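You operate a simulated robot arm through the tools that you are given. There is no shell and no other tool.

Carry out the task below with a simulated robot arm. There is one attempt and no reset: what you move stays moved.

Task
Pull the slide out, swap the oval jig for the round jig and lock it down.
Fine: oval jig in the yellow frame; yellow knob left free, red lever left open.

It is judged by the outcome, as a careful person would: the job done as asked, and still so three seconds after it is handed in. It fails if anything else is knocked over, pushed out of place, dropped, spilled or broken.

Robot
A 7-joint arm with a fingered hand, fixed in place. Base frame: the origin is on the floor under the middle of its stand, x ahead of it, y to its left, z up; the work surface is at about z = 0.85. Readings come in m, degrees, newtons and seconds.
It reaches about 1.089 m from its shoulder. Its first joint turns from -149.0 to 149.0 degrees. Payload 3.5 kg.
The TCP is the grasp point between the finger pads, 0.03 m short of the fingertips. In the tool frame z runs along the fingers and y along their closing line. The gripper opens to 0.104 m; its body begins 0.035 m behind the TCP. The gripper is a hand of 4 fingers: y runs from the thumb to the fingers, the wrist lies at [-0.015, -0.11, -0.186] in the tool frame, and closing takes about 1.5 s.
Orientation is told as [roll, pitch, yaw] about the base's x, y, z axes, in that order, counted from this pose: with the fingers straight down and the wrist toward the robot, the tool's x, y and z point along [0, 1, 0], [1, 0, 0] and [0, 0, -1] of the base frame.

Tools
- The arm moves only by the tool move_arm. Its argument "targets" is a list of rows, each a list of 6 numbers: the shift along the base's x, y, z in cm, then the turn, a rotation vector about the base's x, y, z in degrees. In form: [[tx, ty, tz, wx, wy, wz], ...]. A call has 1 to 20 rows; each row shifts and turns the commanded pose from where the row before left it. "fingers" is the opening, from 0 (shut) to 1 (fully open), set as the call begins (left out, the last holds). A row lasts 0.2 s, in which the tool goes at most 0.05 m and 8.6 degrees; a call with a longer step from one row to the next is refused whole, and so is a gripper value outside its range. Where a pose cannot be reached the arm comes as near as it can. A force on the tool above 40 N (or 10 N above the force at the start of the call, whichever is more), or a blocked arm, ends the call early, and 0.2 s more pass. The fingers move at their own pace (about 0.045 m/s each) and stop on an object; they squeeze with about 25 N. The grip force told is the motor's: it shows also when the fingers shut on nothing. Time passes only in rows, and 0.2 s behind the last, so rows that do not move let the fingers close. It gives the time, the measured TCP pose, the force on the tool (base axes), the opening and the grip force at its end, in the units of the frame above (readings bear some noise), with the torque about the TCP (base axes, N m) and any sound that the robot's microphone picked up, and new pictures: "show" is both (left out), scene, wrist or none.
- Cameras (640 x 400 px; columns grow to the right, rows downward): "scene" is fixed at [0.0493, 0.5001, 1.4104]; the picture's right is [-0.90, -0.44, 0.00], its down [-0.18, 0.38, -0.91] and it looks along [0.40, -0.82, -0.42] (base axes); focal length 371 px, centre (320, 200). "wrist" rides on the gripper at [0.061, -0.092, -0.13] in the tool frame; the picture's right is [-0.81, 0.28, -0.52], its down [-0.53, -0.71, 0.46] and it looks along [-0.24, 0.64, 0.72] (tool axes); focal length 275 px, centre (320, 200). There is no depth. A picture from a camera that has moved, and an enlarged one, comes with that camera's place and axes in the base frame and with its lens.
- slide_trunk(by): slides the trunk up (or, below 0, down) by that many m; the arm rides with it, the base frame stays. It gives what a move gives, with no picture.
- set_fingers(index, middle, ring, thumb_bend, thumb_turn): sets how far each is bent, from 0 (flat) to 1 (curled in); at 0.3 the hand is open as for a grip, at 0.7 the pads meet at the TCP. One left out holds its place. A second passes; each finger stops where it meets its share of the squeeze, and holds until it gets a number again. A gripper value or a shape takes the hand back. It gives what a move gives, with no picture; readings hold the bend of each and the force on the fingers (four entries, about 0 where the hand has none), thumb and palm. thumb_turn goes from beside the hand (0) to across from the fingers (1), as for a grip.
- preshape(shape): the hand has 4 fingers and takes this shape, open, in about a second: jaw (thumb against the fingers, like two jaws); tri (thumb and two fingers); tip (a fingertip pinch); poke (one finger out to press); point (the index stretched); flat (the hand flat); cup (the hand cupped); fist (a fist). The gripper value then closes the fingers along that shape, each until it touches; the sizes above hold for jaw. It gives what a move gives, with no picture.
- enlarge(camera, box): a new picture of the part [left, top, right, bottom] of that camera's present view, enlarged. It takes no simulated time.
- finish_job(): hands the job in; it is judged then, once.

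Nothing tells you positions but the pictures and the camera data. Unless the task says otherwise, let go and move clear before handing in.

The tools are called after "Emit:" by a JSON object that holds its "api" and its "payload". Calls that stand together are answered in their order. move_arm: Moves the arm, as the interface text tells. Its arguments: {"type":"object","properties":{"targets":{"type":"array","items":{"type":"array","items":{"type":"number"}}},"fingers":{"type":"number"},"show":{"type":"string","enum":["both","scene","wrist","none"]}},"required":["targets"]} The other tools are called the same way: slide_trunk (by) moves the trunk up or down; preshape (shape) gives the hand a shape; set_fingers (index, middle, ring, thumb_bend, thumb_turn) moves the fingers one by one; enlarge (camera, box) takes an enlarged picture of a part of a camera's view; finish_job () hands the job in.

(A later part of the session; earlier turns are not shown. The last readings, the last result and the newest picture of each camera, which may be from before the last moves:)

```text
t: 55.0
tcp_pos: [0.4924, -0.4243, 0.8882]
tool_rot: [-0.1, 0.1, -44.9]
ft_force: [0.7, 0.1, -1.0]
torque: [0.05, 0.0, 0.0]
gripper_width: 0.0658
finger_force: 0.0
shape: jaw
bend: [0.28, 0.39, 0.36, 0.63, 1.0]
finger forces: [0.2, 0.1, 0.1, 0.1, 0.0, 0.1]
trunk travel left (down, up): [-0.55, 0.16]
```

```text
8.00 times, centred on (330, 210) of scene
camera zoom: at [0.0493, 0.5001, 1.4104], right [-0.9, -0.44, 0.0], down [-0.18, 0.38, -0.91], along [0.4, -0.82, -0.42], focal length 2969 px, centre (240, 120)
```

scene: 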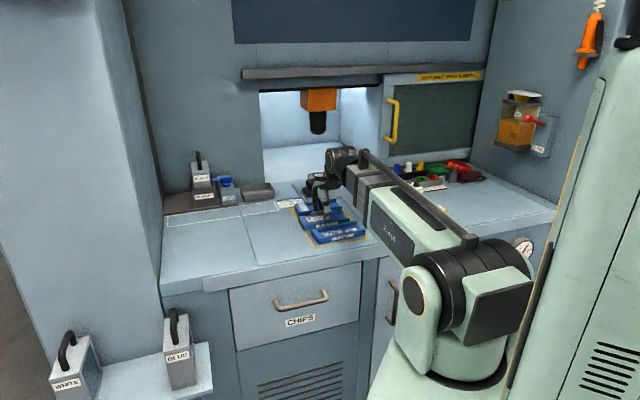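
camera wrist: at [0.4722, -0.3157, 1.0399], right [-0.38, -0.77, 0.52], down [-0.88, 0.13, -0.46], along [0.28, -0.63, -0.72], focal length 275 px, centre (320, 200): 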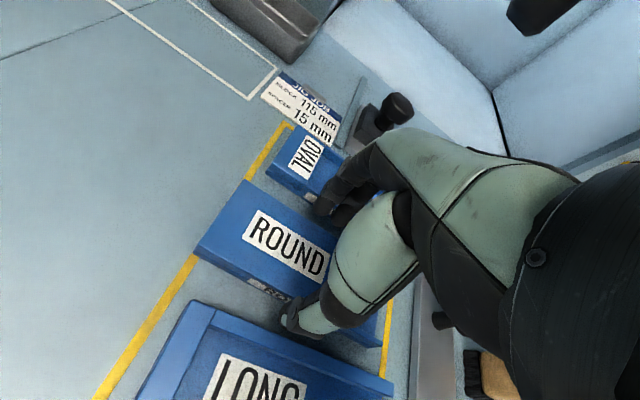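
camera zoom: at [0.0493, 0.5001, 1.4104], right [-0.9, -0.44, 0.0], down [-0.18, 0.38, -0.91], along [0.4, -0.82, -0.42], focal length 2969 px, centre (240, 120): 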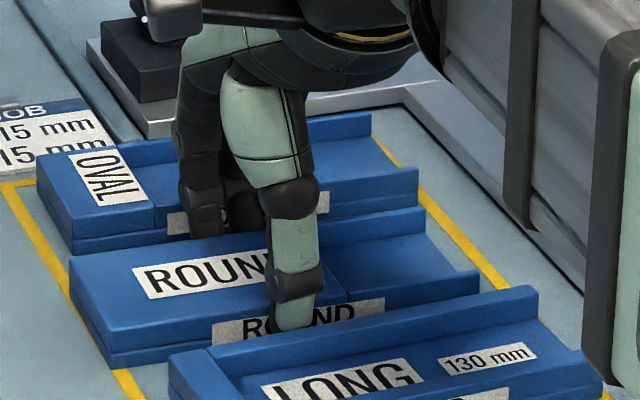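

The thumb sits in the gap in front of ROUND and the fingers are behind it, with no contact. I'll close on it.

Emit:
{"api": "move_arm", "payload": {"targets": [[0, 0, -0.1, 0, 0, 0], [0, 0, 0, 0, 0, 0], [0, 0, 0, 0, 0, 0], [0, 0, 0, 0, 0, 0], [0, 0, 0, 0, 0, 0]], "fingers": 0.0, "show": "none"}}

Emit:
{"api": "enlarge", "payload": {"camera": "wrist", "box": [180, 180, 420, 360]}}

Emit:
{"api": "enlarge", "payload": {"camera": "scene", "box": [295, 185, 365, 235]}}

```text
t: 56.2
tcp_pos: [0.4925, -0.425, 0.8881]
tool_rot: [0.0, -0.2, -45.0]
ft_force: [-0.8, -0.4, 0.4]
torque: [0.02, 0.01, 0.08]
gripper_width: 0.0561
finger_force: 25.0
shape: jaw
bend: [0.74, 0.43, 0.4, 0.68, 1.0]
finger forces: [12.4, 6.9, 3.2, 0.1, 23.0, 0.0]
trunk travel left (down, up): [-0.55, 0.16]
```

```text
2.22 times, centred on (300, 270) of wrist
camera zoom: at [0.4725, -0.3159, 1.0192], right [-0.38, -0.77, 0.52], down [-0.88, 0.13, -0.46], along [0.28, -0.63, -0.72], focal length 612 px, centre (364, 44)
```

zoom: 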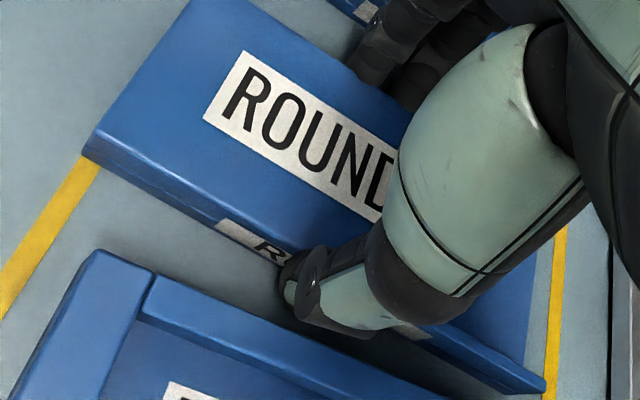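

```text
8.00 times, centred on (330, 210) of scene
camera zoom: at [0.0493, 0.5001, 1.4104], right [-0.9, -0.44, 0.0], down [-0.18, 0.38, -0.91], along [0.4, -0.82, -0.42], focal length 2969 px, centre (240, 120)
```

zoom: 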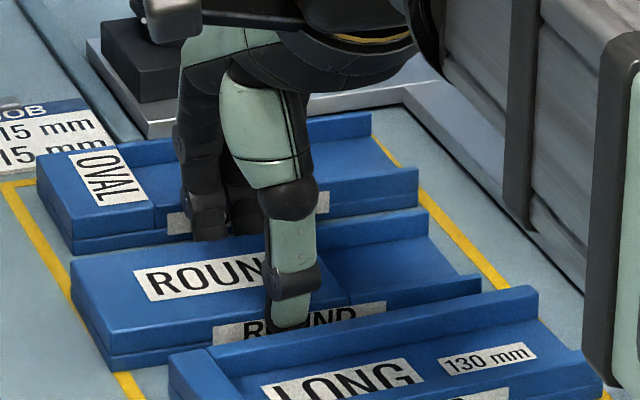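

ROUND is gripped firmly and balanced. I'll lift it straight up slowly.

Emit:
{"api": "move_arm", "payload": {"targets": [[0, 0, 0.5, 0, 0, 0], [0, 0, 1, 0, 0, 0], [0, 0, 1.5, 0, 0, 0], [0, 0, 3, 0, 0, 0], [0, 0, 3, 0, 0, 0], [0, 0, 2.2, 0, 0, 0], [0, 0, 0, 0, 0, 0]]}}

Emit:
{"api": "enlarge", "payload": {"camera": "wrist", "box": [180, 180, 420, 360]}}

Emit:
{"api": "enlarge", "payload": {"camera": "scene", "box": [275, 155, 385, 245]}}

```text
t: 57.8
tcp_pos: [0.4912, -0.4248, 1.0012]
tool_rot: [0.0, -0.1, -45.0]
ft_force: [-0.3, -0.2, -2.4]
torque: [-0.04, 0.0, 0.01]
gripper_width: 0.0561
finger_force: 25.2
shape: jaw
bend: [0.74, 0.43, 0.41, 0.68, 1.0]
finger forces: [13.2, 6.9, 3.0, 0.0, 23.2, 0.0]
trunk travel left (down, up): [-0.55, 0.16]
camera wrist: at [0.4714, -0.3167, 1.1319], right [-0.38, -0.77, 0.52], down [-0.88, 0.13, -0.45], along [0.28, -0.63, -0.72], focal length 275 px, centre (320, 200)
```

scene: 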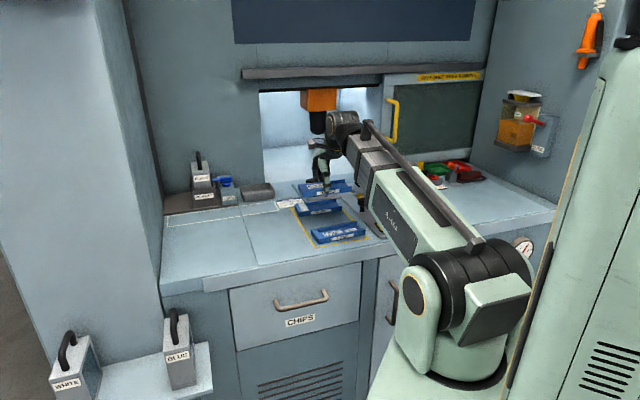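
wrist: 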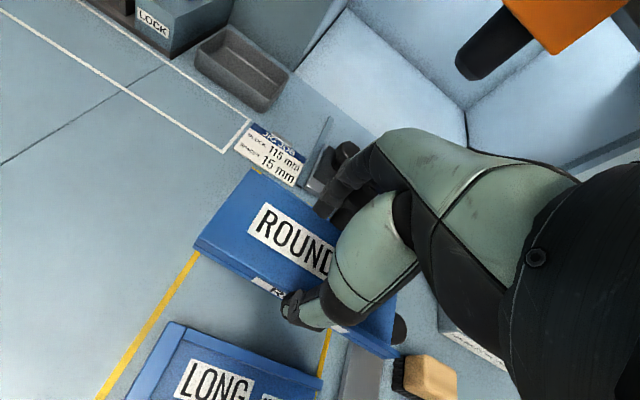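

```text
2.22 times, centred on (300, 270) of wrist
camera zoom: at [0.4714, -0.3167, 1.1319], right [-0.38, -0.77, 0.52], down [-0.88, 0.13, -0.45], along [0.28, -0.63, -0.72], focal length 612 px, centre (364, 44)
```

zoom: 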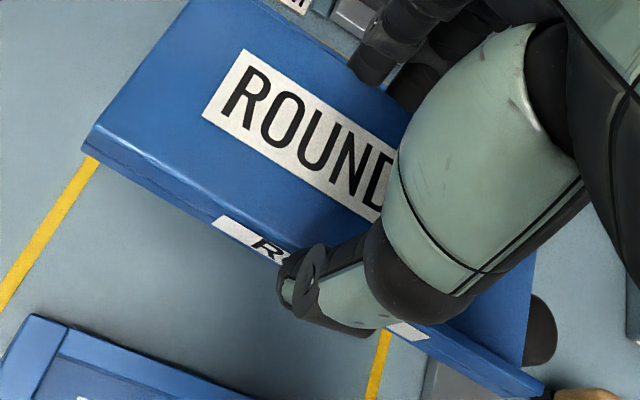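

```text
4.44 times, centred on (330, 200) of scene
camera zoom: at [0.0493, 0.5001, 1.4104], right [-0.9, -0.44, 0.0], down [-0.18, 0.38, -0.91], along [0.4, -0.82, -0.42], focal length 1649 px, centre (276, 200)
```

zoom: 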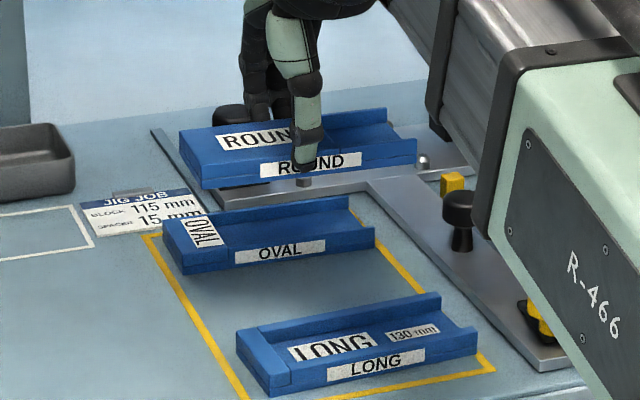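

ROUND is held level, and OVAL and LONG remain in the frame. I'll carry it across to above the nest on the slide.

Emit:
{"api": "move_arm", "payload": {"targets": [[0.7, -2.5, 0, 0, 0, 0], [0.95, -3.5, 0, 0, 0, 0], [0.95, -3.5, 0, 0, 0, 0], [0.95, -3.5, 0, 0, 0, 0], [0.95, -3.5, 0, 0, 0, 0], [0.9, -3.5, 0, 0, 0, 0], [0.78, -2.72, 0, 0, 0, 0], [0, 0, 0, 0, 0, 0]]}}

Emit:
{"api": "enlarge", "payload": {"camera": "wrist", "box": [120, 180, 420, 400]}}

Emit:
{"api": "enlarge", "payload": {"camera": "scene", "box": [285, 135, 395, 215]}}

```text
t: 59.6
tcp_pos: [0.5536, -0.6516, 1.0017]
tool_rot: [0.0, 0.2, -45.0]
ft_force: [0.0, -0.6, -3.1]
torque: [0.01, -0.03, -0.04]
gripper_width: 0.0559
finger_force: 25.1
shape: jaw
bend: [0.74, 0.43, 0.41, 0.68, 1.0]
finger forces: [13.2, 6.9, 3.0, 0.0, 23.1, 0.0]
trunk travel left (down, up): [-0.55, 0.16]
camera wrist: at [0.5321, -0.5436, 1.1315], right [-0.38, -0.77, 0.52], down [-0.88, 0.13, -0.46], along [0.28, -0.63, -0.72], focal length 275 px, centre (320, 200)
```

scene: 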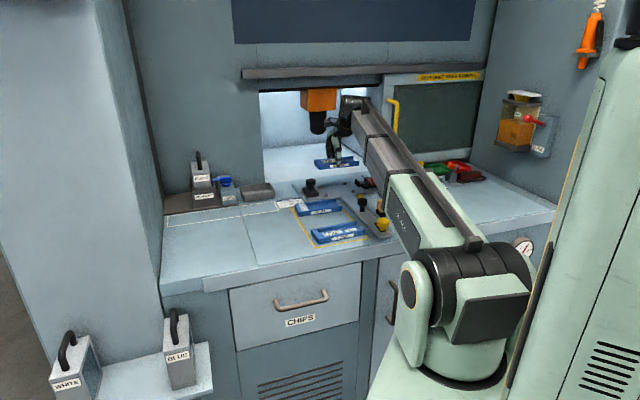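
wrist: 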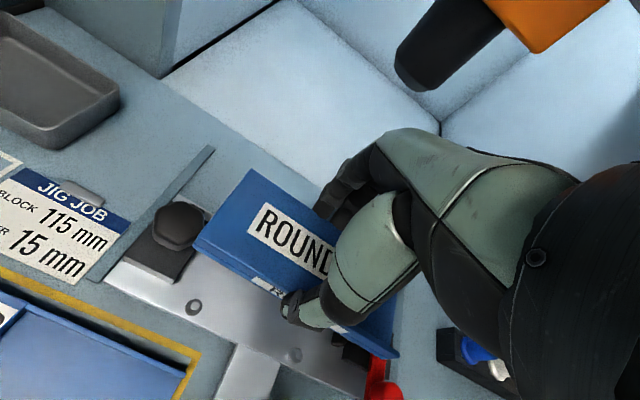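

```text
1.82 times, centred on (270, 290) of wrist
camera zoom: at [0.5321, -0.5436, 1.1315], right [-0.38, -0.77, 0.52], down [-0.88, 0.13, -0.46], along [0.28, -0.63, -0.72], focal length 500 px, centre (411, 36)
```

zoom: 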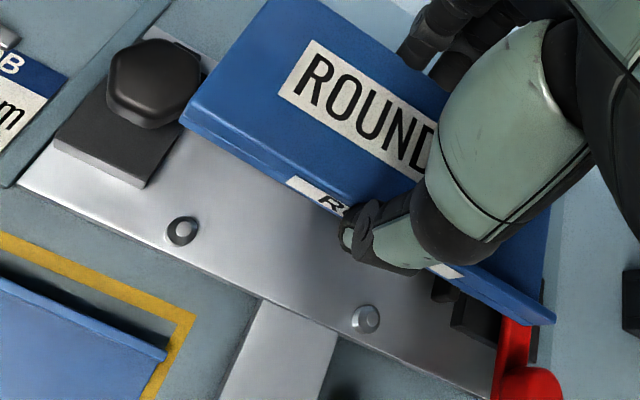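

```text
5.00 times, centred on (340, 175) of scene
camera zoom: at [0.0493, 0.5001, 1.4104], right [-0.9, -0.44, 0.0], down [-0.18, 0.38, -0.91], along [0.4, -0.82, -0.42], focal length 1856 px, centre (220, 325)
```

zoom: 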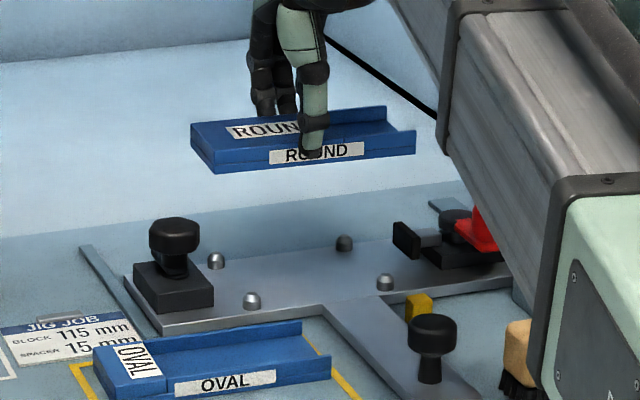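

Emit:
{"api": "enlarge", "payload": {"camera": "wrist", "box": [185, 160, 345, 260]}}

Emit:
{"api": "enlarge", "payload": {"camera": "wrist", "box": [185, 230, 425, 380]}}

```text
4.00 times, centred on (265, 210) of wrist
camera zoom: at [0.5321, -0.5436, 1.1315], right [-0.38, -0.77, 0.52], down [-0.88, 0.13, -0.46], along [0.28, -0.63, -0.72], focal length 1101 px, centre (540, 160)
```

zoom: 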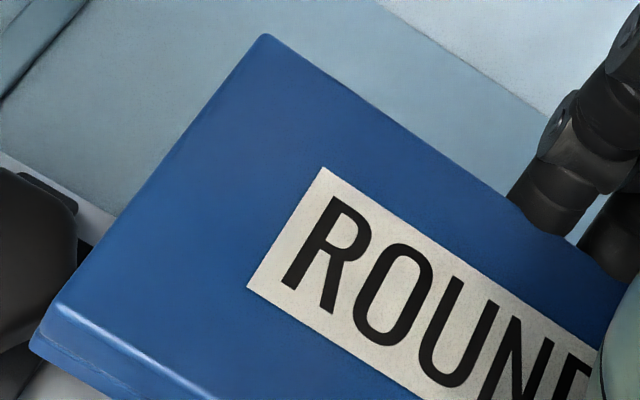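

```text
2.67 times, centred on (305, 305) of wrist
camera zoom: at [0.5321, -0.5436, 1.1315], right [-0.38, -0.77, 0.52], down [-0.88, 0.13, -0.46], along [0.28, -0.63, -0.72], focal length 734 px, centre (360, -80)
```

zoom: 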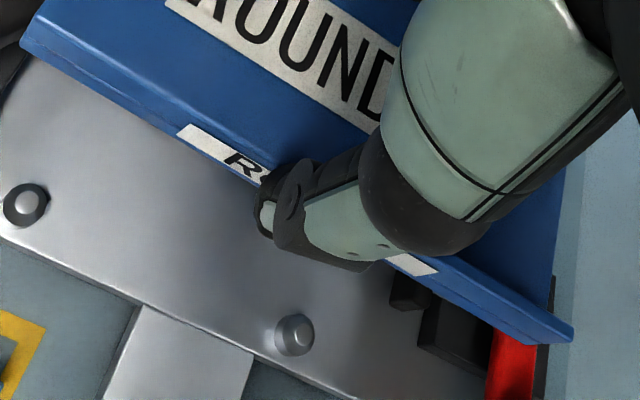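

Emit:
{"api": "move_arm", "payload": {"targets": [[-0.04, -0.1, -2, 0, 0, 0.7], [0, 0, -2.5, 0, 0, 0], [0, 0, -2.5, 0, 0, 0], [0, 0, -0.8, 0, 0, 0], [0, 0, 0, 0, 0, 0]]}}

Emit:
{"api": "enlarge", "payload": {"camera": "wrist", "box": [150, 180, 430, 380]}}

Emit:
{"api": "enlarge", "payload": {"camera": "scene", "box": [295, 155, 375, 205]}}

```text
t: 60.8
tcp_pos: [0.5542, -0.6537, 0.9238]
tool_rot: [-0.1, 0.0, -44.3]
ft_force: [0.0, 0.0, -2.8]
torque: [-0.01, 0.03, 0.02]
gripper_width: 0.0559
finger_force: 25.5
shape: jaw
bend: [0.74, 0.43, 0.41, 0.68, 1.0]
finger forces: [13.2, 6.8, 3.0, 0.1, 23.2, 0.0]
trunk travel left (down, up): [-0.55, 0.16]
camera wrist: at [0.5323, -0.544, 1.0529], right [-0.37, -0.77, 0.52], down [-0.88, 0.12, -0.46], along [0.29, -0.62, -0.72], focal length 275 px, centre (320, 200)
```

scene: 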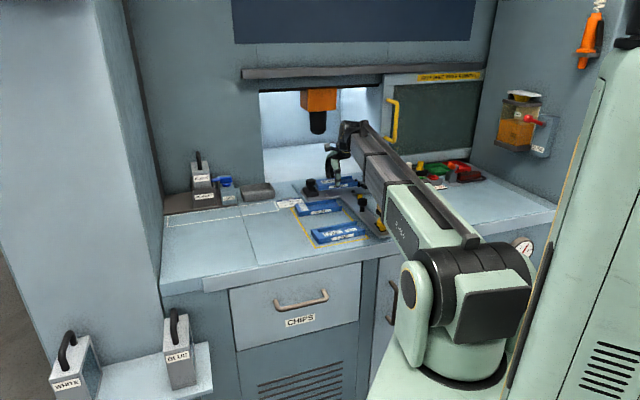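
wrist: 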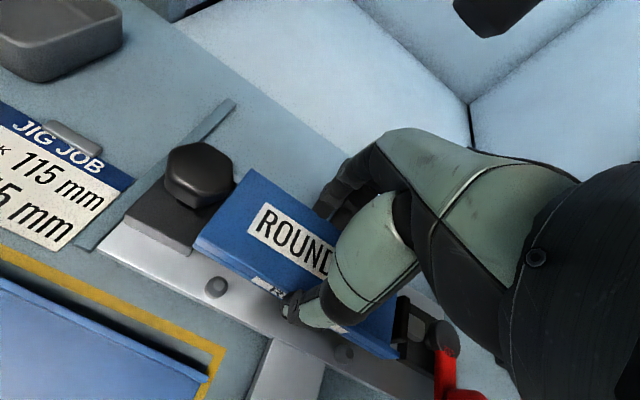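

```text
2.00 times, centred on (290, 280) of wrist
camera zoom: at [0.5323, -0.544, 1.0529], right [-0.37, -0.77, 0.52], down [-0.88, 0.12, -0.46], along [0.29, -0.62, -0.72], focal length 551 px, centre (380, 40)
```

zoom: 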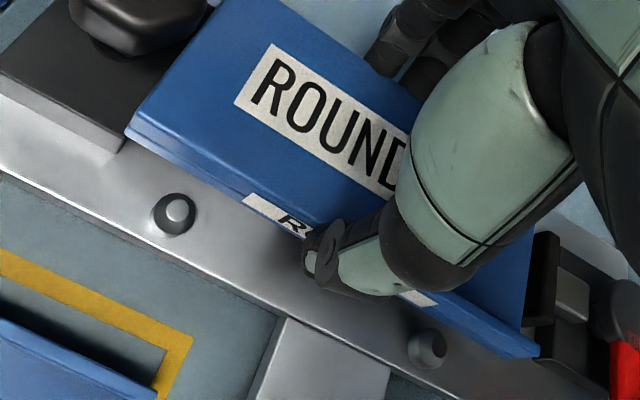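

```text
8.00 times, centred on (335, 180) of scene
camera zoom: at [0.0493, 0.5001, 1.4104], right [-0.9, -0.44, 0.0], down [-0.18, 0.38, -0.91], along [0.4, -0.82, -0.42], focal length 2969 px, centre (200, 360)
```

zoom: 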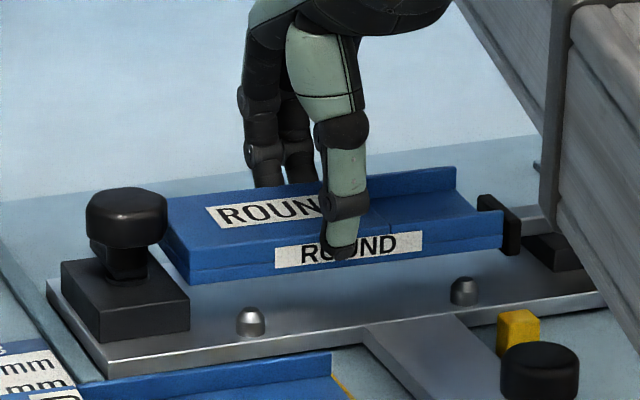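

Emit:
{"api": "move_arm", "payload": {"targets": [[-0.05, -0.05, -0.4, 0, 0, 0], [0, 0, -0.4, 0, 0, 0], [0, 0, -0.3, 0, 0, 0], [0, 0, 0, 0, 0, 0]], "show": "none"}}

Emit:
{"api": "enlarge", "payload": {"camera": "wrist", "box": [150, 180, 430, 380]}}

Emit:
{"api": "enlarge", "payload": {"camera": "scene", "box": [295, 155, 375, 205]}}

```text
t: 61.8
tcp_pos: [0.5528, -0.6531, 0.9109]
tool_rot: [0.1, -0.1, -44.3]
ft_force: [1.3, -1.0, 4.1]
torque: [0.08, -0.03, 0.05]
gripper_width: 0.0559
finger_force: 25.4
shape: jaw
bend: [0.74, 0.43, 0.41, 0.68, 1.0]
finger forces: [13.9, 7.5, 3.0, 0.1, 23.5, 0.1]
trunk travel left (down, up): [-0.55, 0.16]
```

```text
2.00 times, centred on (290, 280) of wrist
camera zoom: at [0.5316, -0.545, 1.0419], right [-0.37, -0.77, 0.52], down [-0.88, 0.12, -0.46], along [0.29, -0.63, -0.72], focal length 551 px, centre (380, 40)
```

zoom: 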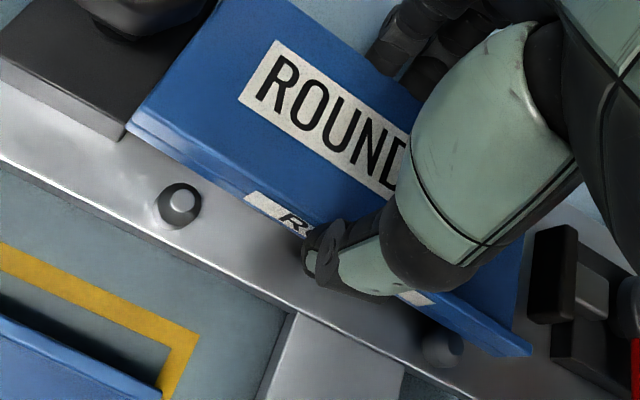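

```text
8.00 times, centred on (335, 180) of scene
camera zoom: at [0.0493, 0.5001, 1.4104], right [-0.9, -0.44, 0.0], down [-0.18, 0.38, -0.91], along [0.4, -0.82, -0.42], focal length 2969 px, centre (200, 360)
```

zoom: 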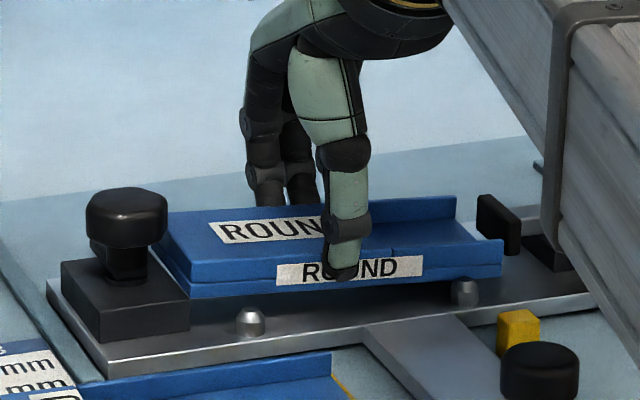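

The left end of ROUND touched something early, most likely the edge of the clamp block, while the right end dropped freely. I'll lift a little and check the alignment before trying again.

Emit:
{"api": "move_arm", "payload": {"targets": [[0, 0, 0.6, 0, 0, 0], [0, 0, 0.8, 0, 0, 0], [0, 0, 0, 0, 0, 0]], "show": "none"}}

Emit:
{"api": "enlarge", "payload": {"camera": "wrist", "box": [180, 180, 420, 360]}}

Emit:
{"api": "enlarge", "payload": {"camera": "scene", "box": [295, 155, 375, 205]}}

Emit:
{"api": "enlarge", "payload": {"camera": "wrist", "box": [150, 190, 270, 290]}}

```text
t: 62.6
tcp_pos: [0.5531, -0.652, 0.9252]
tool_rot: [0.0, 0.1, -44.2]
ft_force: [-0.2, -0.1, -2.1]
torque: [0.0, 0.02, -0.02]
gripper_width: 0.0558
finger_force: 24.9
shape: jaw
bend: [0.74, 0.43, 0.41, 0.68, 1.0]
finger forces: [13.6, 6.8, 3.3, 0.1, 23.7, 0.1]
trunk travel left (down, up): [-0.55, 0.16]
```

```text
2.22 times, centred on (300, 270) of wrist
camera zoom: at [0.5318, -0.5446, 1.0556], right [-0.37, -0.77, 0.52], down [-0.88, 0.12, -0.46], along [0.29, -0.62, -0.72], focal length 612 px, centre (364, 44)
```

zoom: 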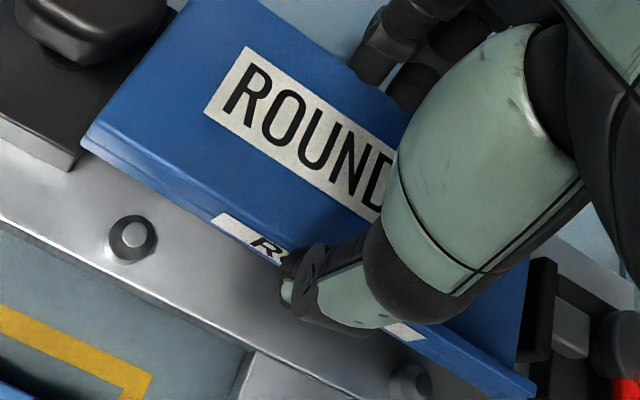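

```text
8.00 times, centred on (335, 180) of scene
camera zoom: at [0.0493, 0.5001, 1.4104], right [-0.9, -0.44, 0.0], down [-0.18, 0.38, -0.91], along [0.4, -0.82, -0.42], focal length 2969 px, centre (200, 360)
```

zoom: 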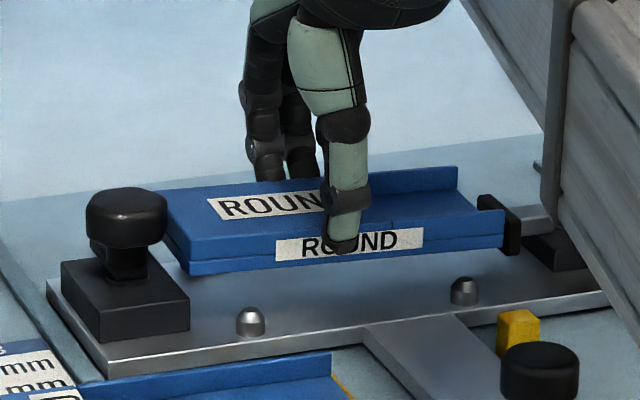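

```text
4.00 times, centred on (210, 240) of wrist
camera zoom: at [0.5318, -0.5446, 1.0556], right [-0.37, -0.77, 0.52], down [-0.88, 0.12, -0.46], along [0.29, -0.62, -0.72], focal length 1101 px, centre (760, 40)
```

zoom: 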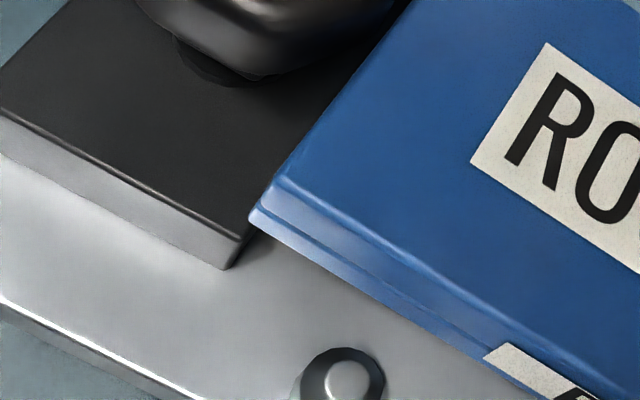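

Emit:
{"api": "enlarge", "payload": {"camera": "wrist", "box": [190, 150, 310, 250]}}

Emit:
{"api": "enlarge", "payload": {"camera": "wrist", "box": [280, 280, 420, 380]}}

```text
4.00 times, centred on (250, 200) of wrist
camera zoom: at [0.5318, -0.5446, 1.0556], right [-0.37, -0.77, 0.52], down [-0.88, 0.12, -0.46], along [0.29, -0.62, -0.72], focal length 1101 px, centre (600, 200)
```

zoom: 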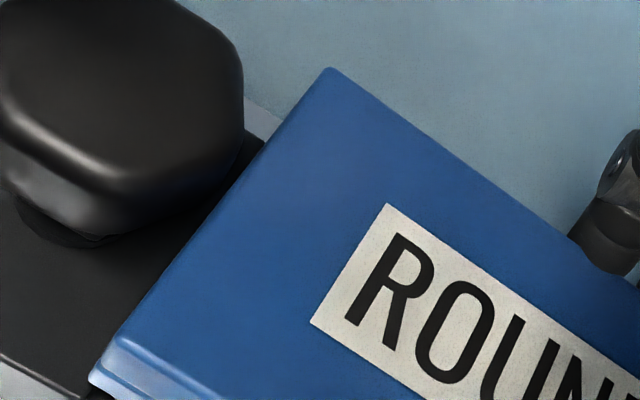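

```text
4.00 times, centred on (350, 330) of wrist
camera zoom: at [0.5318, -0.5446, 1.0556], right [-0.37, -0.77, 0.52], down [-0.88, 0.12, -0.46], along [0.29, -0.62, -0.72], focal length 1101 px, centre (200, -320)
```

zoom: 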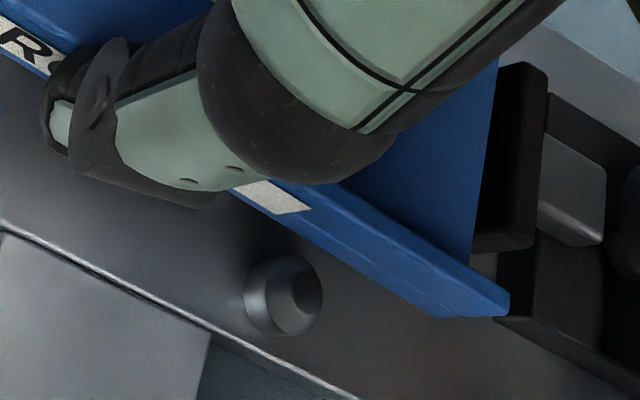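

Measured in the wrist picture, ROUND sits about 2° clockwise in the hand, slightly forward, and it overlaps the clamp block by about 1 mm. I'll correct the yaw and shift back and to the right, then compare against the pins again.

Emit:
{"api": "move_arm", "payload": {"targets": [[0.1, -0.25, 0, 0, 0, 0.8], [0.1, -0.26, 0, 0, 0, 0.8], [0, 0, 0, 0, 0, 0]], "show": "wrist"}}

Emit:
{"api": "enlarge", "payload": {"camera": "wrist", "box": [180, 180, 420, 360]}}

Emit:
{"api": "enlarge", "payload": {"camera": "scene", "box": [295, 155, 375, 205]}}

Emit:
{"api": "enlarge", "payload": {"camera": "wrist", "box": [160, 190, 280, 290]}}

Emit:
{"api": "enlarge", "payload": {"camera": "wrist", "box": [280, 280, 420, 380]}}

```text
t: 63.4
tcp_pos: [0.5561, -0.6575, 0.9249]
tool_rot: [0.1, 0.0, -42.7]
ft_force: [-0.1, 0.2, -2.4]
torque: [0.04, 0.03, 0.0]
gripper_width: 0.0557
finger_force: 24.8
shape: jaw
bend: [0.74, 0.43, 0.41, 0.68, 1.0]
finger forces: [13.6, 6.7, 3.3, 0.0, 23.8, 0.1]
trunk travel left (down, up): [-0.55, 0.16]
camera wrist: at [0.5307, -0.5502, 1.0557], right [-0.35, -0.78, 0.52], down [-0.89, 0.09, -0.45], along [0.31, -0.62, -0.72], focal length 275 px, centre (320, 200)
```

wrist: 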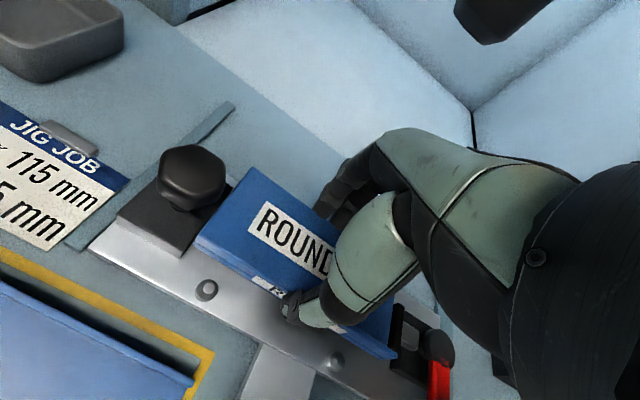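

```text
2.22 times, centred on (300, 270) of wrist
camera zoom: at [0.5307, -0.5502, 1.0557], right [-0.35, -0.78, 0.52], down [-0.89, 0.09, -0.45], along [0.31, -0.62, -0.72], focal length 612 px, centre (364, 44)
```

zoom: 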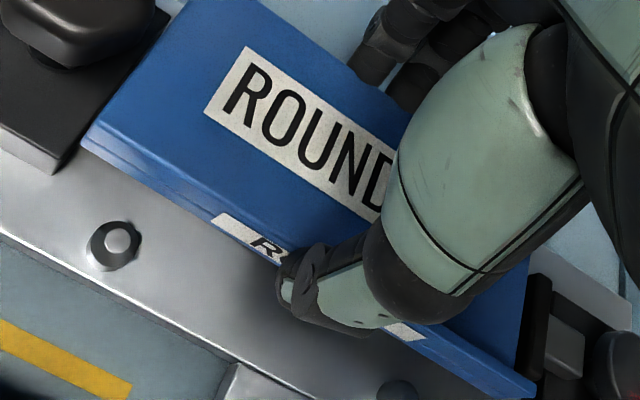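

```text
8.00 times, centred on (335, 180) of scene
camera zoom: at [0.0493, 0.5001, 1.4104], right [-0.9, -0.44, 0.0], down [-0.18, 0.38, -0.91], along [0.4, -0.82, -0.42], focal length 2969 px, centre (200, 360)
```

zoom: 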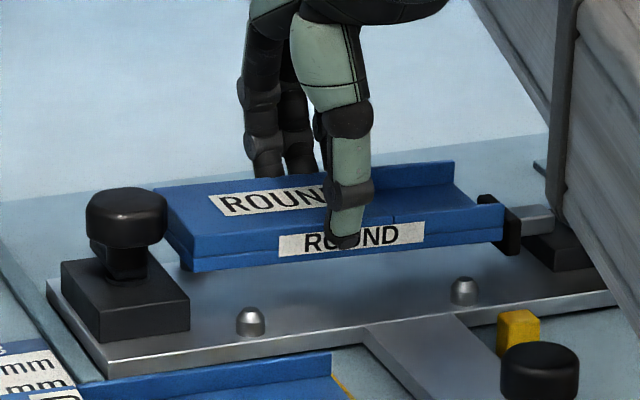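

```text
4.00 times, centred on (220, 240) of wrist
camera zoom: at [0.5307, -0.5502, 1.0557], right [-0.35, -0.78, 0.52], down [-0.89, 0.09, -0.45], along [0.31, -0.62, -0.72], focal length 1101 px, centre (720, 40)
```

zoom: 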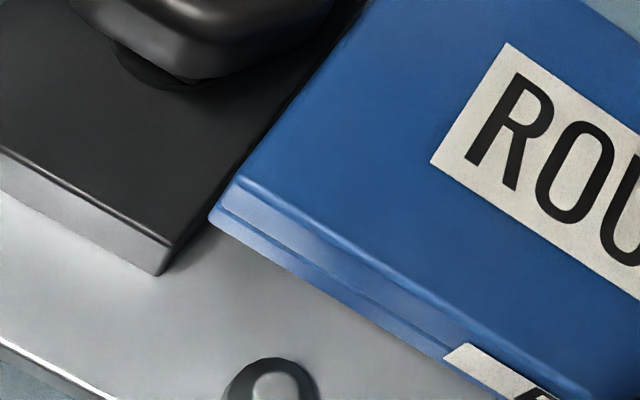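

```text
4.00 times, centred on (350, 330) of wrist
camera zoom: at [0.5307, -0.5502, 1.0557], right [-0.35, -0.78, 0.52], down [-0.89, 0.09, -0.45], along [0.31, -0.62, -0.72], focal length 1101 px, centre (200, -320)
```

zoom: 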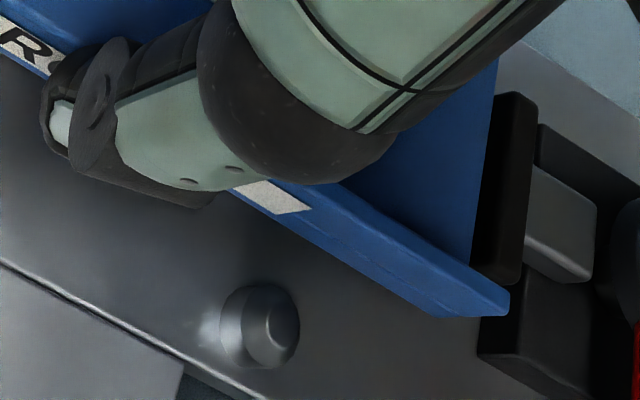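

Emit:
{"api": "move_arm", "payload": {"targets": [[-0.18, 0.08, -0.4, 0, 0, -0.6], [0, 0, -0.5, 0, 0, 0], [0, 0, -0.4, 0, 0, 0], [0, 0, 0, 0, 0, 0]], "show": "none"}}

Emit:
{"api": "enlarge", "payload": {"camera": "wrist", "box": [180, 180, 420, 360]}}

Emit:
{"api": "enlarge", "payload": {"camera": "scene", "box": [295, 155, 375, 205]}}

Emit:
{"api": "enlarge", "payload": {"camera": "wrist", "box": [160, 190, 280, 290]}}

Emit:
{"api": "enlarge", "payload": {"camera": "wrist", "box": [280, 280, 420, 380]}}

```text
t: 64.4
tcp_pos: [0.5533, -0.6562, 0.9123]
tool_rot: [-0.1, -0.1, -43.2]
ft_force: [0.1, -0.8, -2.9]
torque: [0.01, -0.02, -0.01]
gripper_width: 0.0559
finger_force: 24.5
shape: jaw
bend: [0.74, 0.43, 0.41, 0.68, 1.0]
finger forces: [13.5, 6.8, 3.2, 0.0, 23.7, 0.0]
trunk travel left (down, up): [-0.55, 0.16]
```

```text
2.22 times, centred on (300, 270) of wrist
camera zoom: at [0.5302, -0.5496, 1.0426], right [-0.36, -0.78, 0.52], down [-0.88, 0.1, -0.46], along [0.3, -0.62, -0.72], focal length 612 px, centre (364, 44)
```

zoom: 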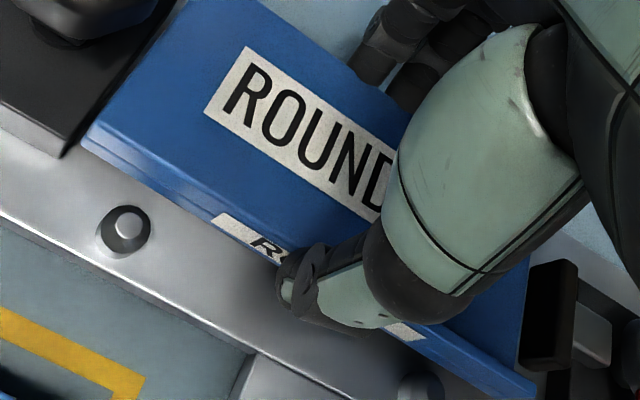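

```text
8.00 times, centred on (335, 180) of scene
camera zoom: at [0.0493, 0.5001, 1.4104], right [-0.9, -0.44, 0.0], down [-0.18, 0.38, -0.91], along [0.4, -0.82, -0.42], focal length 2969 px, centre (200, 360)
```

zoom: 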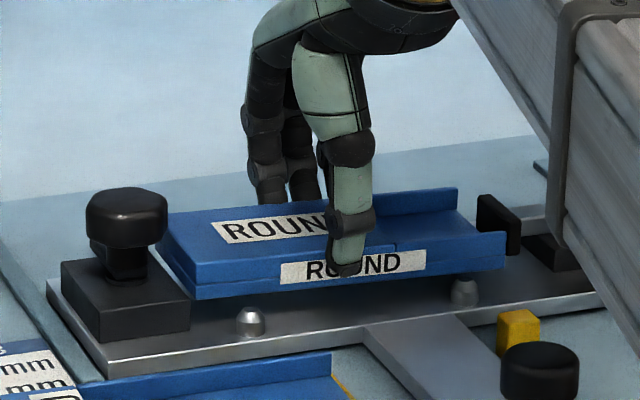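

```text
4.00 times, centred on (220, 240) of wrist
camera zoom: at [0.5302, -0.5496, 1.0426], right [-0.36, -0.78, 0.52], down [-0.88, 0.1, -0.46], along [0.3, -0.62, -0.72], focal length 1101 px, centre (720, 40)
```

zoom: 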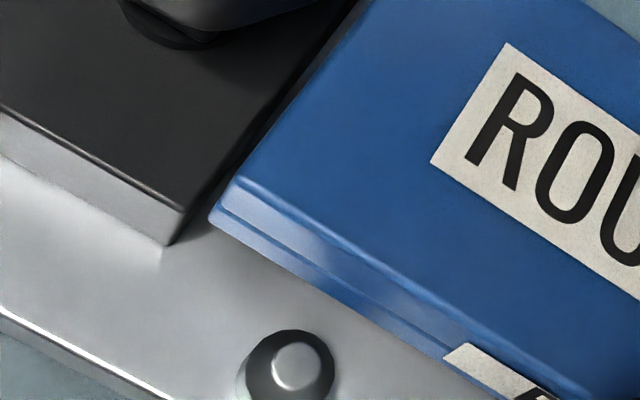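

```text
4.00 times, centred on (350, 330) of wrist
camera zoom: at [0.5302, -0.5496, 1.0426], right [-0.36, -0.78, 0.52], down [-0.88, 0.1, -0.46], along [0.3, -0.62, -0.72], focal length 1101 px, centre (200, -320)
```

zoom: 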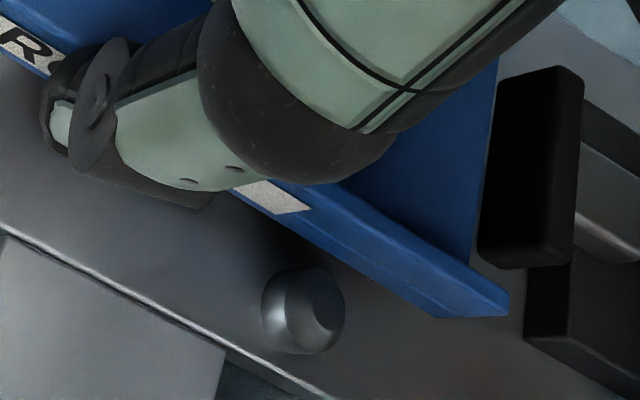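

The jig's front edge is now parallel to the pins and about 10.5 mm from both front pin centres, matching how OVAL sat. There is no contact yet, so I'll continue down gently.

Emit:
{"api": "move_arm", "payload": {"targets": [[0, 0, -0.4, 0, 0, 0], [0, 0, -0.4, 0, 0, 0], [0, 0, -0.3, 0, 0, 0], [0, 0, 0, 0, 0, 0]], "show": "none"}}

Emit:
{"api": "enlarge", "payload": {"camera": "scene", "box": [295, 155, 375, 205]}}

Emit:
{"api": "enlarge", "payload": {"camera": "wrist", "box": [180, 180, 420, 360]}}

```text
t: 65.4
tcp_pos: [0.5531, -0.6573, 0.9011]
tool_rot: [0.0, 0.0, -43.4]
ft_force: [-1.1, 0.5, -1.6]
torque: [0.01, 0.03, 0.05]
gripper_width: 0.0558
finger_force: 25.0
shape: jaw
bend: [0.74, 0.43, 0.41, 0.68, 1.0]
finger forces: [13.1, 6.6, 4.0, 0.0, 24.3, 0.1]
trunk travel left (down, up): [-0.55, 0.16]
```

```text
8.00 times, centred on (335, 180) of scene
camera zoom: at [0.0493, 0.5001, 1.4104], right [-0.9, -0.44, 0.0], down [-0.18, 0.38, -0.91], along [0.4, -0.82, -0.42], focal length 2969 px, centre (200, 360)
```

zoom: 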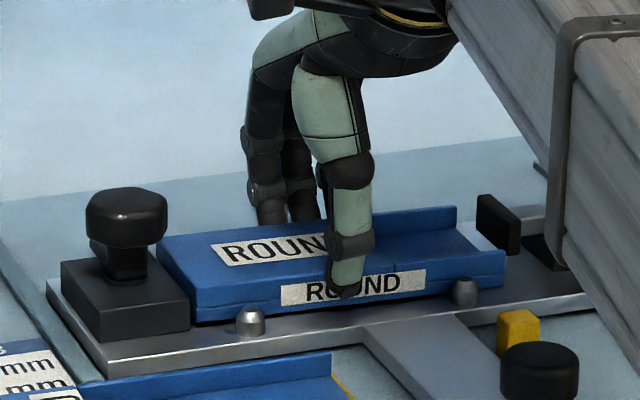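

```text
2.22 times, centred on (300, 270) of wrist
camera zoom: at [0.5304, -0.5499, 1.032], right [-0.36, -0.78, 0.52], down [-0.88, 0.1, -0.46], along [0.3, -0.62, -0.72], focal length 612 px, centre (364, 44)
```

zoom: 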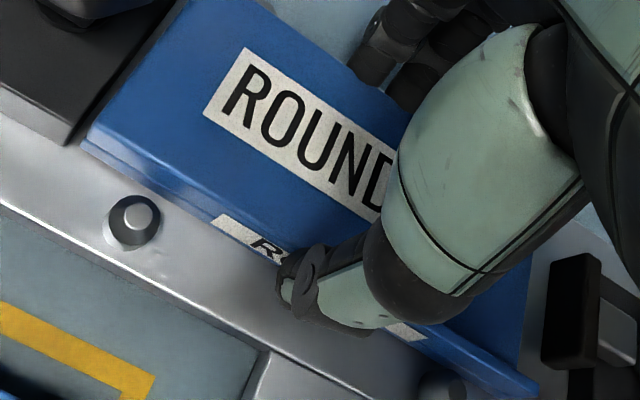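

Emit:
{"api": "move_arm", "payload": {"targets": [[0, 0, -0.2, 0, 0, 0], [0, 0, -0.2, 0, 0, 0], [0, 0, 0, 0, 0, 0]], "show": "none"}}

Emit:
{"api": "enlarge", "payload": {"camera": "scene", "box": [295, 155, 375, 205]}}

```text
t: 66.2
tcp_pos: [0.5527, -0.6564, 0.8997]
tool_rot: [0.0, -0.2, -43.2]
ft_force: [1.9, -0.9, 12.6]
torque: [-0.14, -0.02, 0.07]
gripper_width: 0.0559
finger_force: 25.3
shape: jaw
bend: [0.74, 0.43, 0.4, 0.68, 1.0]
finger forces: [13.9, 7.9, 4.8, 0.1, 24.2, 0.1]
trunk travel left (down, up): [-0.55, 0.16]
```

```text
8.00 times, centred on (335, 180) of scene
camera zoom: at [0.0493, 0.5001, 1.4104], right [-0.9, -0.44, 0.0], down [-0.18, 0.38, -0.91], along [0.4, -0.82, -0.42], focal length 2969 px, centre (200, 360)
```

zoom: 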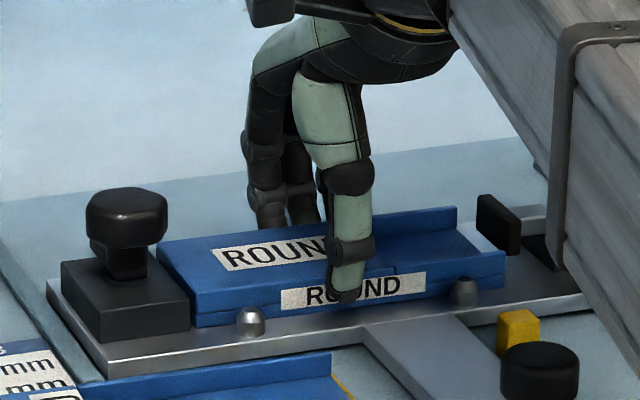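

The jig is down between the pins with about 12 N of contact. I'll open the hand slightly and see how it seats.

Emit:
{"api": "move_arm", "payload": {"targets": [[0, 0, 0.1, 0, 0, 0], [0, 0, 0, 0, 0, 0], [0, 0, 0, 0, 0, 0], [0, 0, 0, 0, 0, 0]], "fingers": 0.68, "show": "none"}}

Emit:
{"api": "enlarge", "payload": {"camera": "scene", "box": [295, 155, 375, 205]}}

Emit:
{"api": "enlarge", "payload": {"camera": "wrist", "box": [180, 180, 420, 360]}}

```text
t: 67.2
tcp_pos: [0.5529, -0.6565, 0.8976]
tool_rot: [0.0, -0.1, -43.3]
ft_force: [0.1, 0.1, 0.2]
torque: [-0.03, 0.0, 0.02]
gripper_width: 0.0702
finger_force: 0.0
shape: jaw
bend: [0.28, 0.38, 0.35, 0.6, 1.0]
finger forces: [0.1, 0.1, 0.0, 0.1, 0.1, 0.0]
trunk travel left (down, up): [-0.55, 0.16]
```

```text
8.00 times, centred on (335, 180) of scene
camera zoom: at [0.0493, 0.5001, 1.4104], right [-0.9, -0.44, 0.0], down [-0.18, 0.38, -0.91], along [0.4, -0.82, -0.42], focal length 2969 px, centre (200, 360)
```

zoom: 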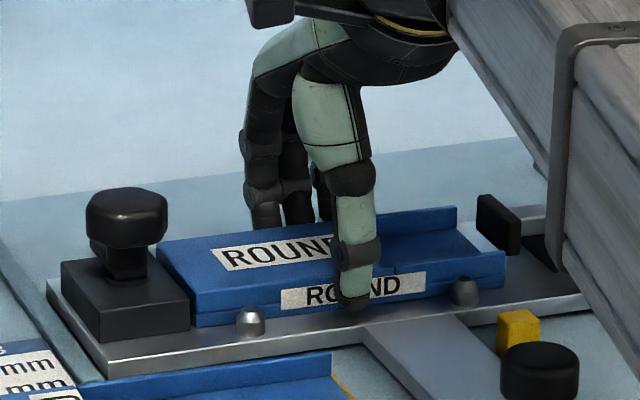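

```text
2.22 times, centred on (300, 270) of wrist
camera zoom: at [0.53, -0.5494, 1.0286], right [-0.36, -0.78, 0.52], down [-0.88, 0.1, -0.46], along [0.3, -0.62, -0.72], focal length 612 px, centre (364, 44)
```

zoom: 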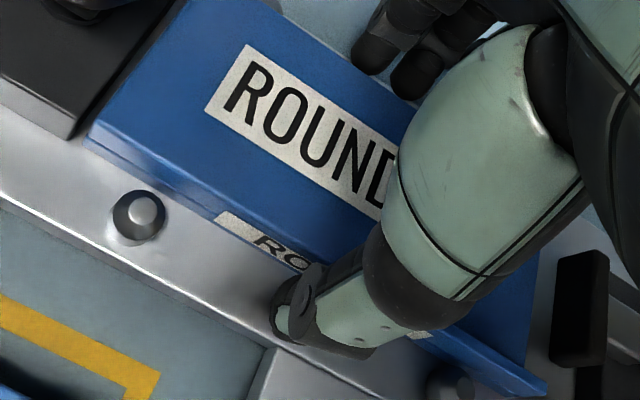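

Emit:
{"api": "move_arm", "payload": {"targets": [[0, 0, 1, 0, 0, 0], [0, 0, 2, 0, 0, 0], [0, 0, 3, 0, 0, 0], [0, 0, 4, 0, 0, 0], [-2, 2, 3, 0, 0, 0], [-2, 2, 0, 0, 0, -1.7], [0, 0, 0, 0, 0, 0]]}}

Emit:
{"api": "enlarge", "payload": {"camera": "wrist", "box": [150, 150, 390, 330]}}

Emit:
{"api": "enlarge", "payload": {"camera": "scene", "box": [295, 155, 375, 205]}}

```text
t: 68.8
tcp_pos: [0.5117, -0.6161, 1.029]
tool_rot: [0.0, 0.0, -45.0]
ft_force: [-0.2, -0.4, -0.1]
torque: [-0.03, 0.0, 0.0]
gripper_width: 0.0703
finger_force: 0.1
shape: jaw
bend: [0.28, 0.38, 0.35, 0.6, 1.0]
finger forces: [0.0, 0.0, 0.0, 0.1, 0.0, 0.0]
trunk travel left (down, up): [-0.55, 0.16]
camera wrist: at [0.4916, -0.508, 1.1601], right [-0.38, -0.77, 0.52], down [-0.88, 0.13, -0.46], along [0.28, -0.63, -0.72], focal length 275 px, centre (320, 200)
```

scene: 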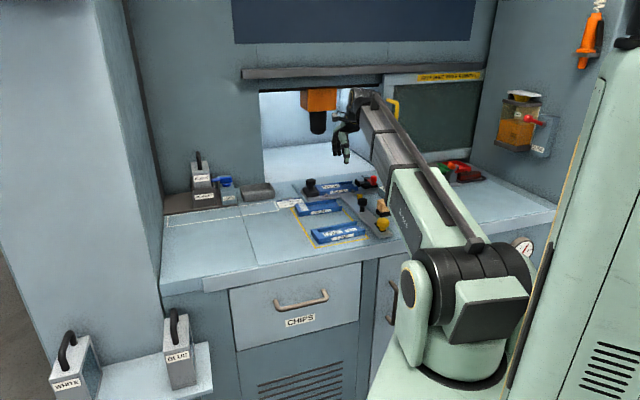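
wrist: 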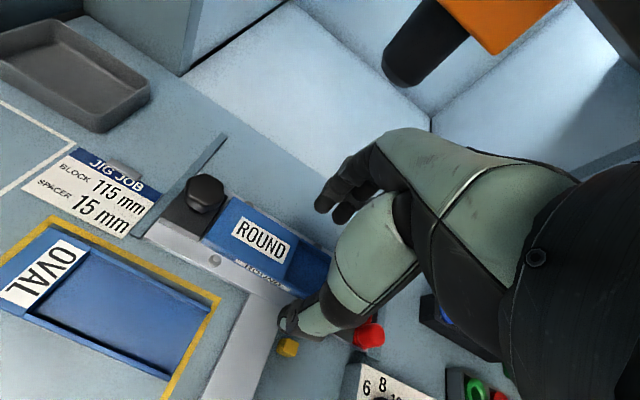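

```text
2.22 times, centred on (270, 240) of wrist
camera zoom: at [0.4916, -0.508, 1.1601], right [-0.38, -0.77, 0.52], down [-0.88, 0.13, -0.46], along [0.28, -0.63, -0.72], focal length 612 px, centre (431, 111)
```

zoom: 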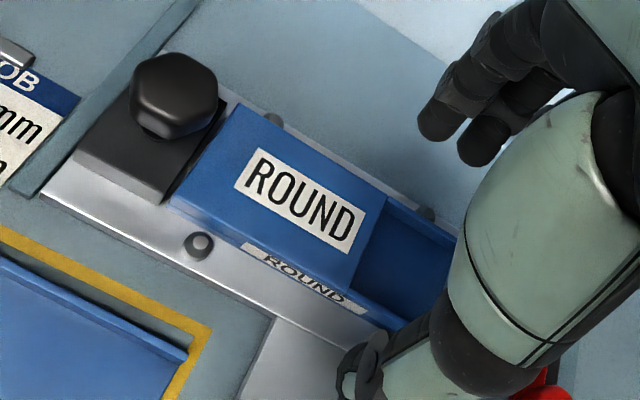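

```text
8.00 times, centred on (335, 180) of scene
camera zoom: at [0.0493, 0.5001, 1.4104], right [-0.9, -0.44, 0.0], down [-0.18, 0.38, -0.91], along [0.4, -0.82, -0.42], focal length 2969 px, centre (200, 360)
```

zoom: 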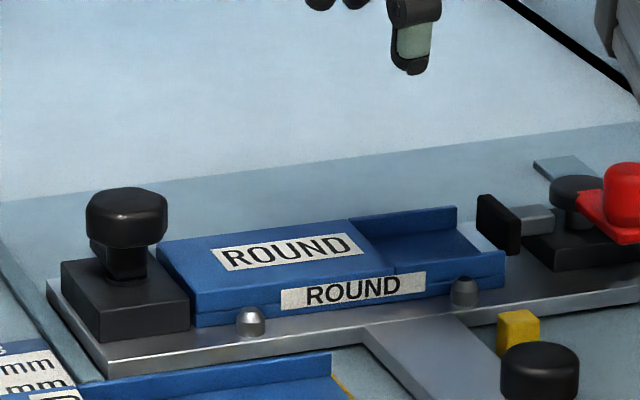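

ROUND is seated in exactly the same place OVAL had been. Now I'll go back over the black clamp knob at the turned-out yaw, ready to swing its bar back over the jig.

Emit:
{"api": "move_arm", "payload": {"targets": [[1.17, 0.31, 0, 0, 0, 7.3], [1.17, 0.31, 0, 0, 0, 7.3], [1.17, 0.31, 0, 0, 0, 7.3], [1.17, 0.31, 0, 0, 0, 7.3], [1.17, 0.31, 0, 0, 0, 7.3], [1.17, 0.31, 0, 0, 0, 7.3], [1.17, 0.31, 0, 0, 0, 7.3], [1.17, 0.31, 0, 0, 0, 7.3], [1.17, 0.31, 0, 0, 0, 7.3], [0, 0, 0, 0, 0, 0]], "fingers": 1.0}}

Emit:
{"api": "enlarge", "payload": {"camera": "wrist", "box": [160, 200, 400, 380]}}

Emit:
{"api": "enlarge", "payload": {"camera": "scene", "box": [285, 145, 375, 215]}}

```text
t: 71.0
tcp_pos: [0.6193, -0.589, 1.0284]
tool_rot: [0.0, 0.0, 20.8]
ft_force: [-0.6, 0.8, 0.6]
torque: [-0.02, 0.01, 0.0]
gripper_width: 0.1034
finger_force: 0.1
shape: jaw
bend: [0.3, 0.3, 0.3, 0.3, 0.98]
finger forces: [0.1, 0.1, 0.1, 0.0, 0.0, 0.0]
trunk travel left (down, up): [-0.55, 0.16]
camera wrist: at [0.5132, -0.5642, 1.1596], right [0.54, -0.66, 0.52], down [-0.48, -0.75, -0.46], along [0.69, 0.0, -0.72], focal length 275 px, centre (320, 200)
```

scene: 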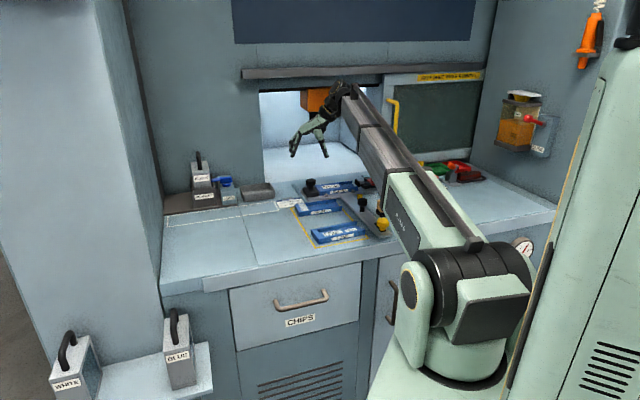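
wrist: 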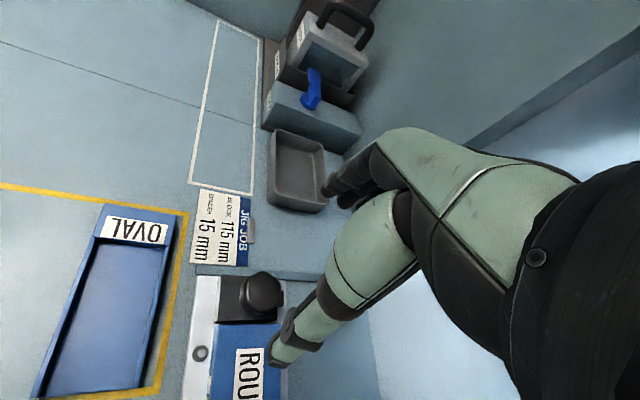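

```text
2.22 times, centred on (280, 290) of wrist
camera zoom: at [0.5132, -0.5642, 1.1596], right [0.54, -0.66, 0.52], down [-0.48, -0.75, -0.46], along [0.69, 0.0, -0.72], focal length 612 px, centre (409, 0)
```

zoom: 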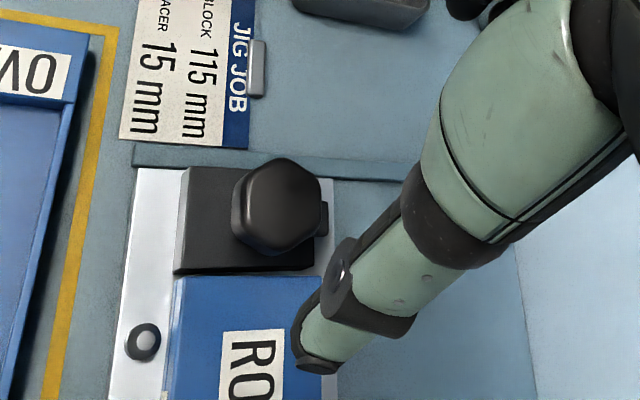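

```text
5.71 times, centred on (330, 180) of scene
camera zoom: at [0.0493, 0.5001, 1.4104], right [-0.9, -0.44, 0.0], down [-0.18, 0.38, -0.91], along [0.4, -0.82, -0.42], focal length 2121 px, centre (263, 314)
```

zoom: 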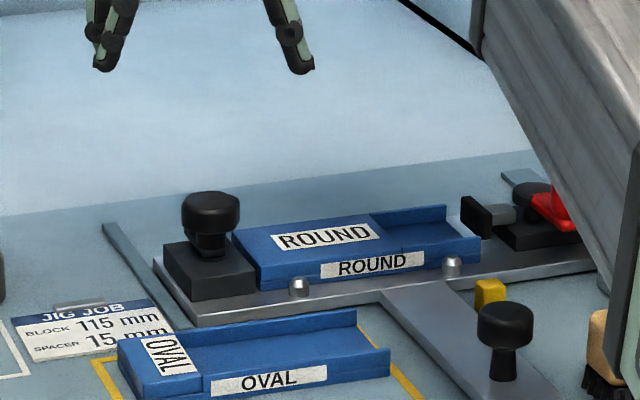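

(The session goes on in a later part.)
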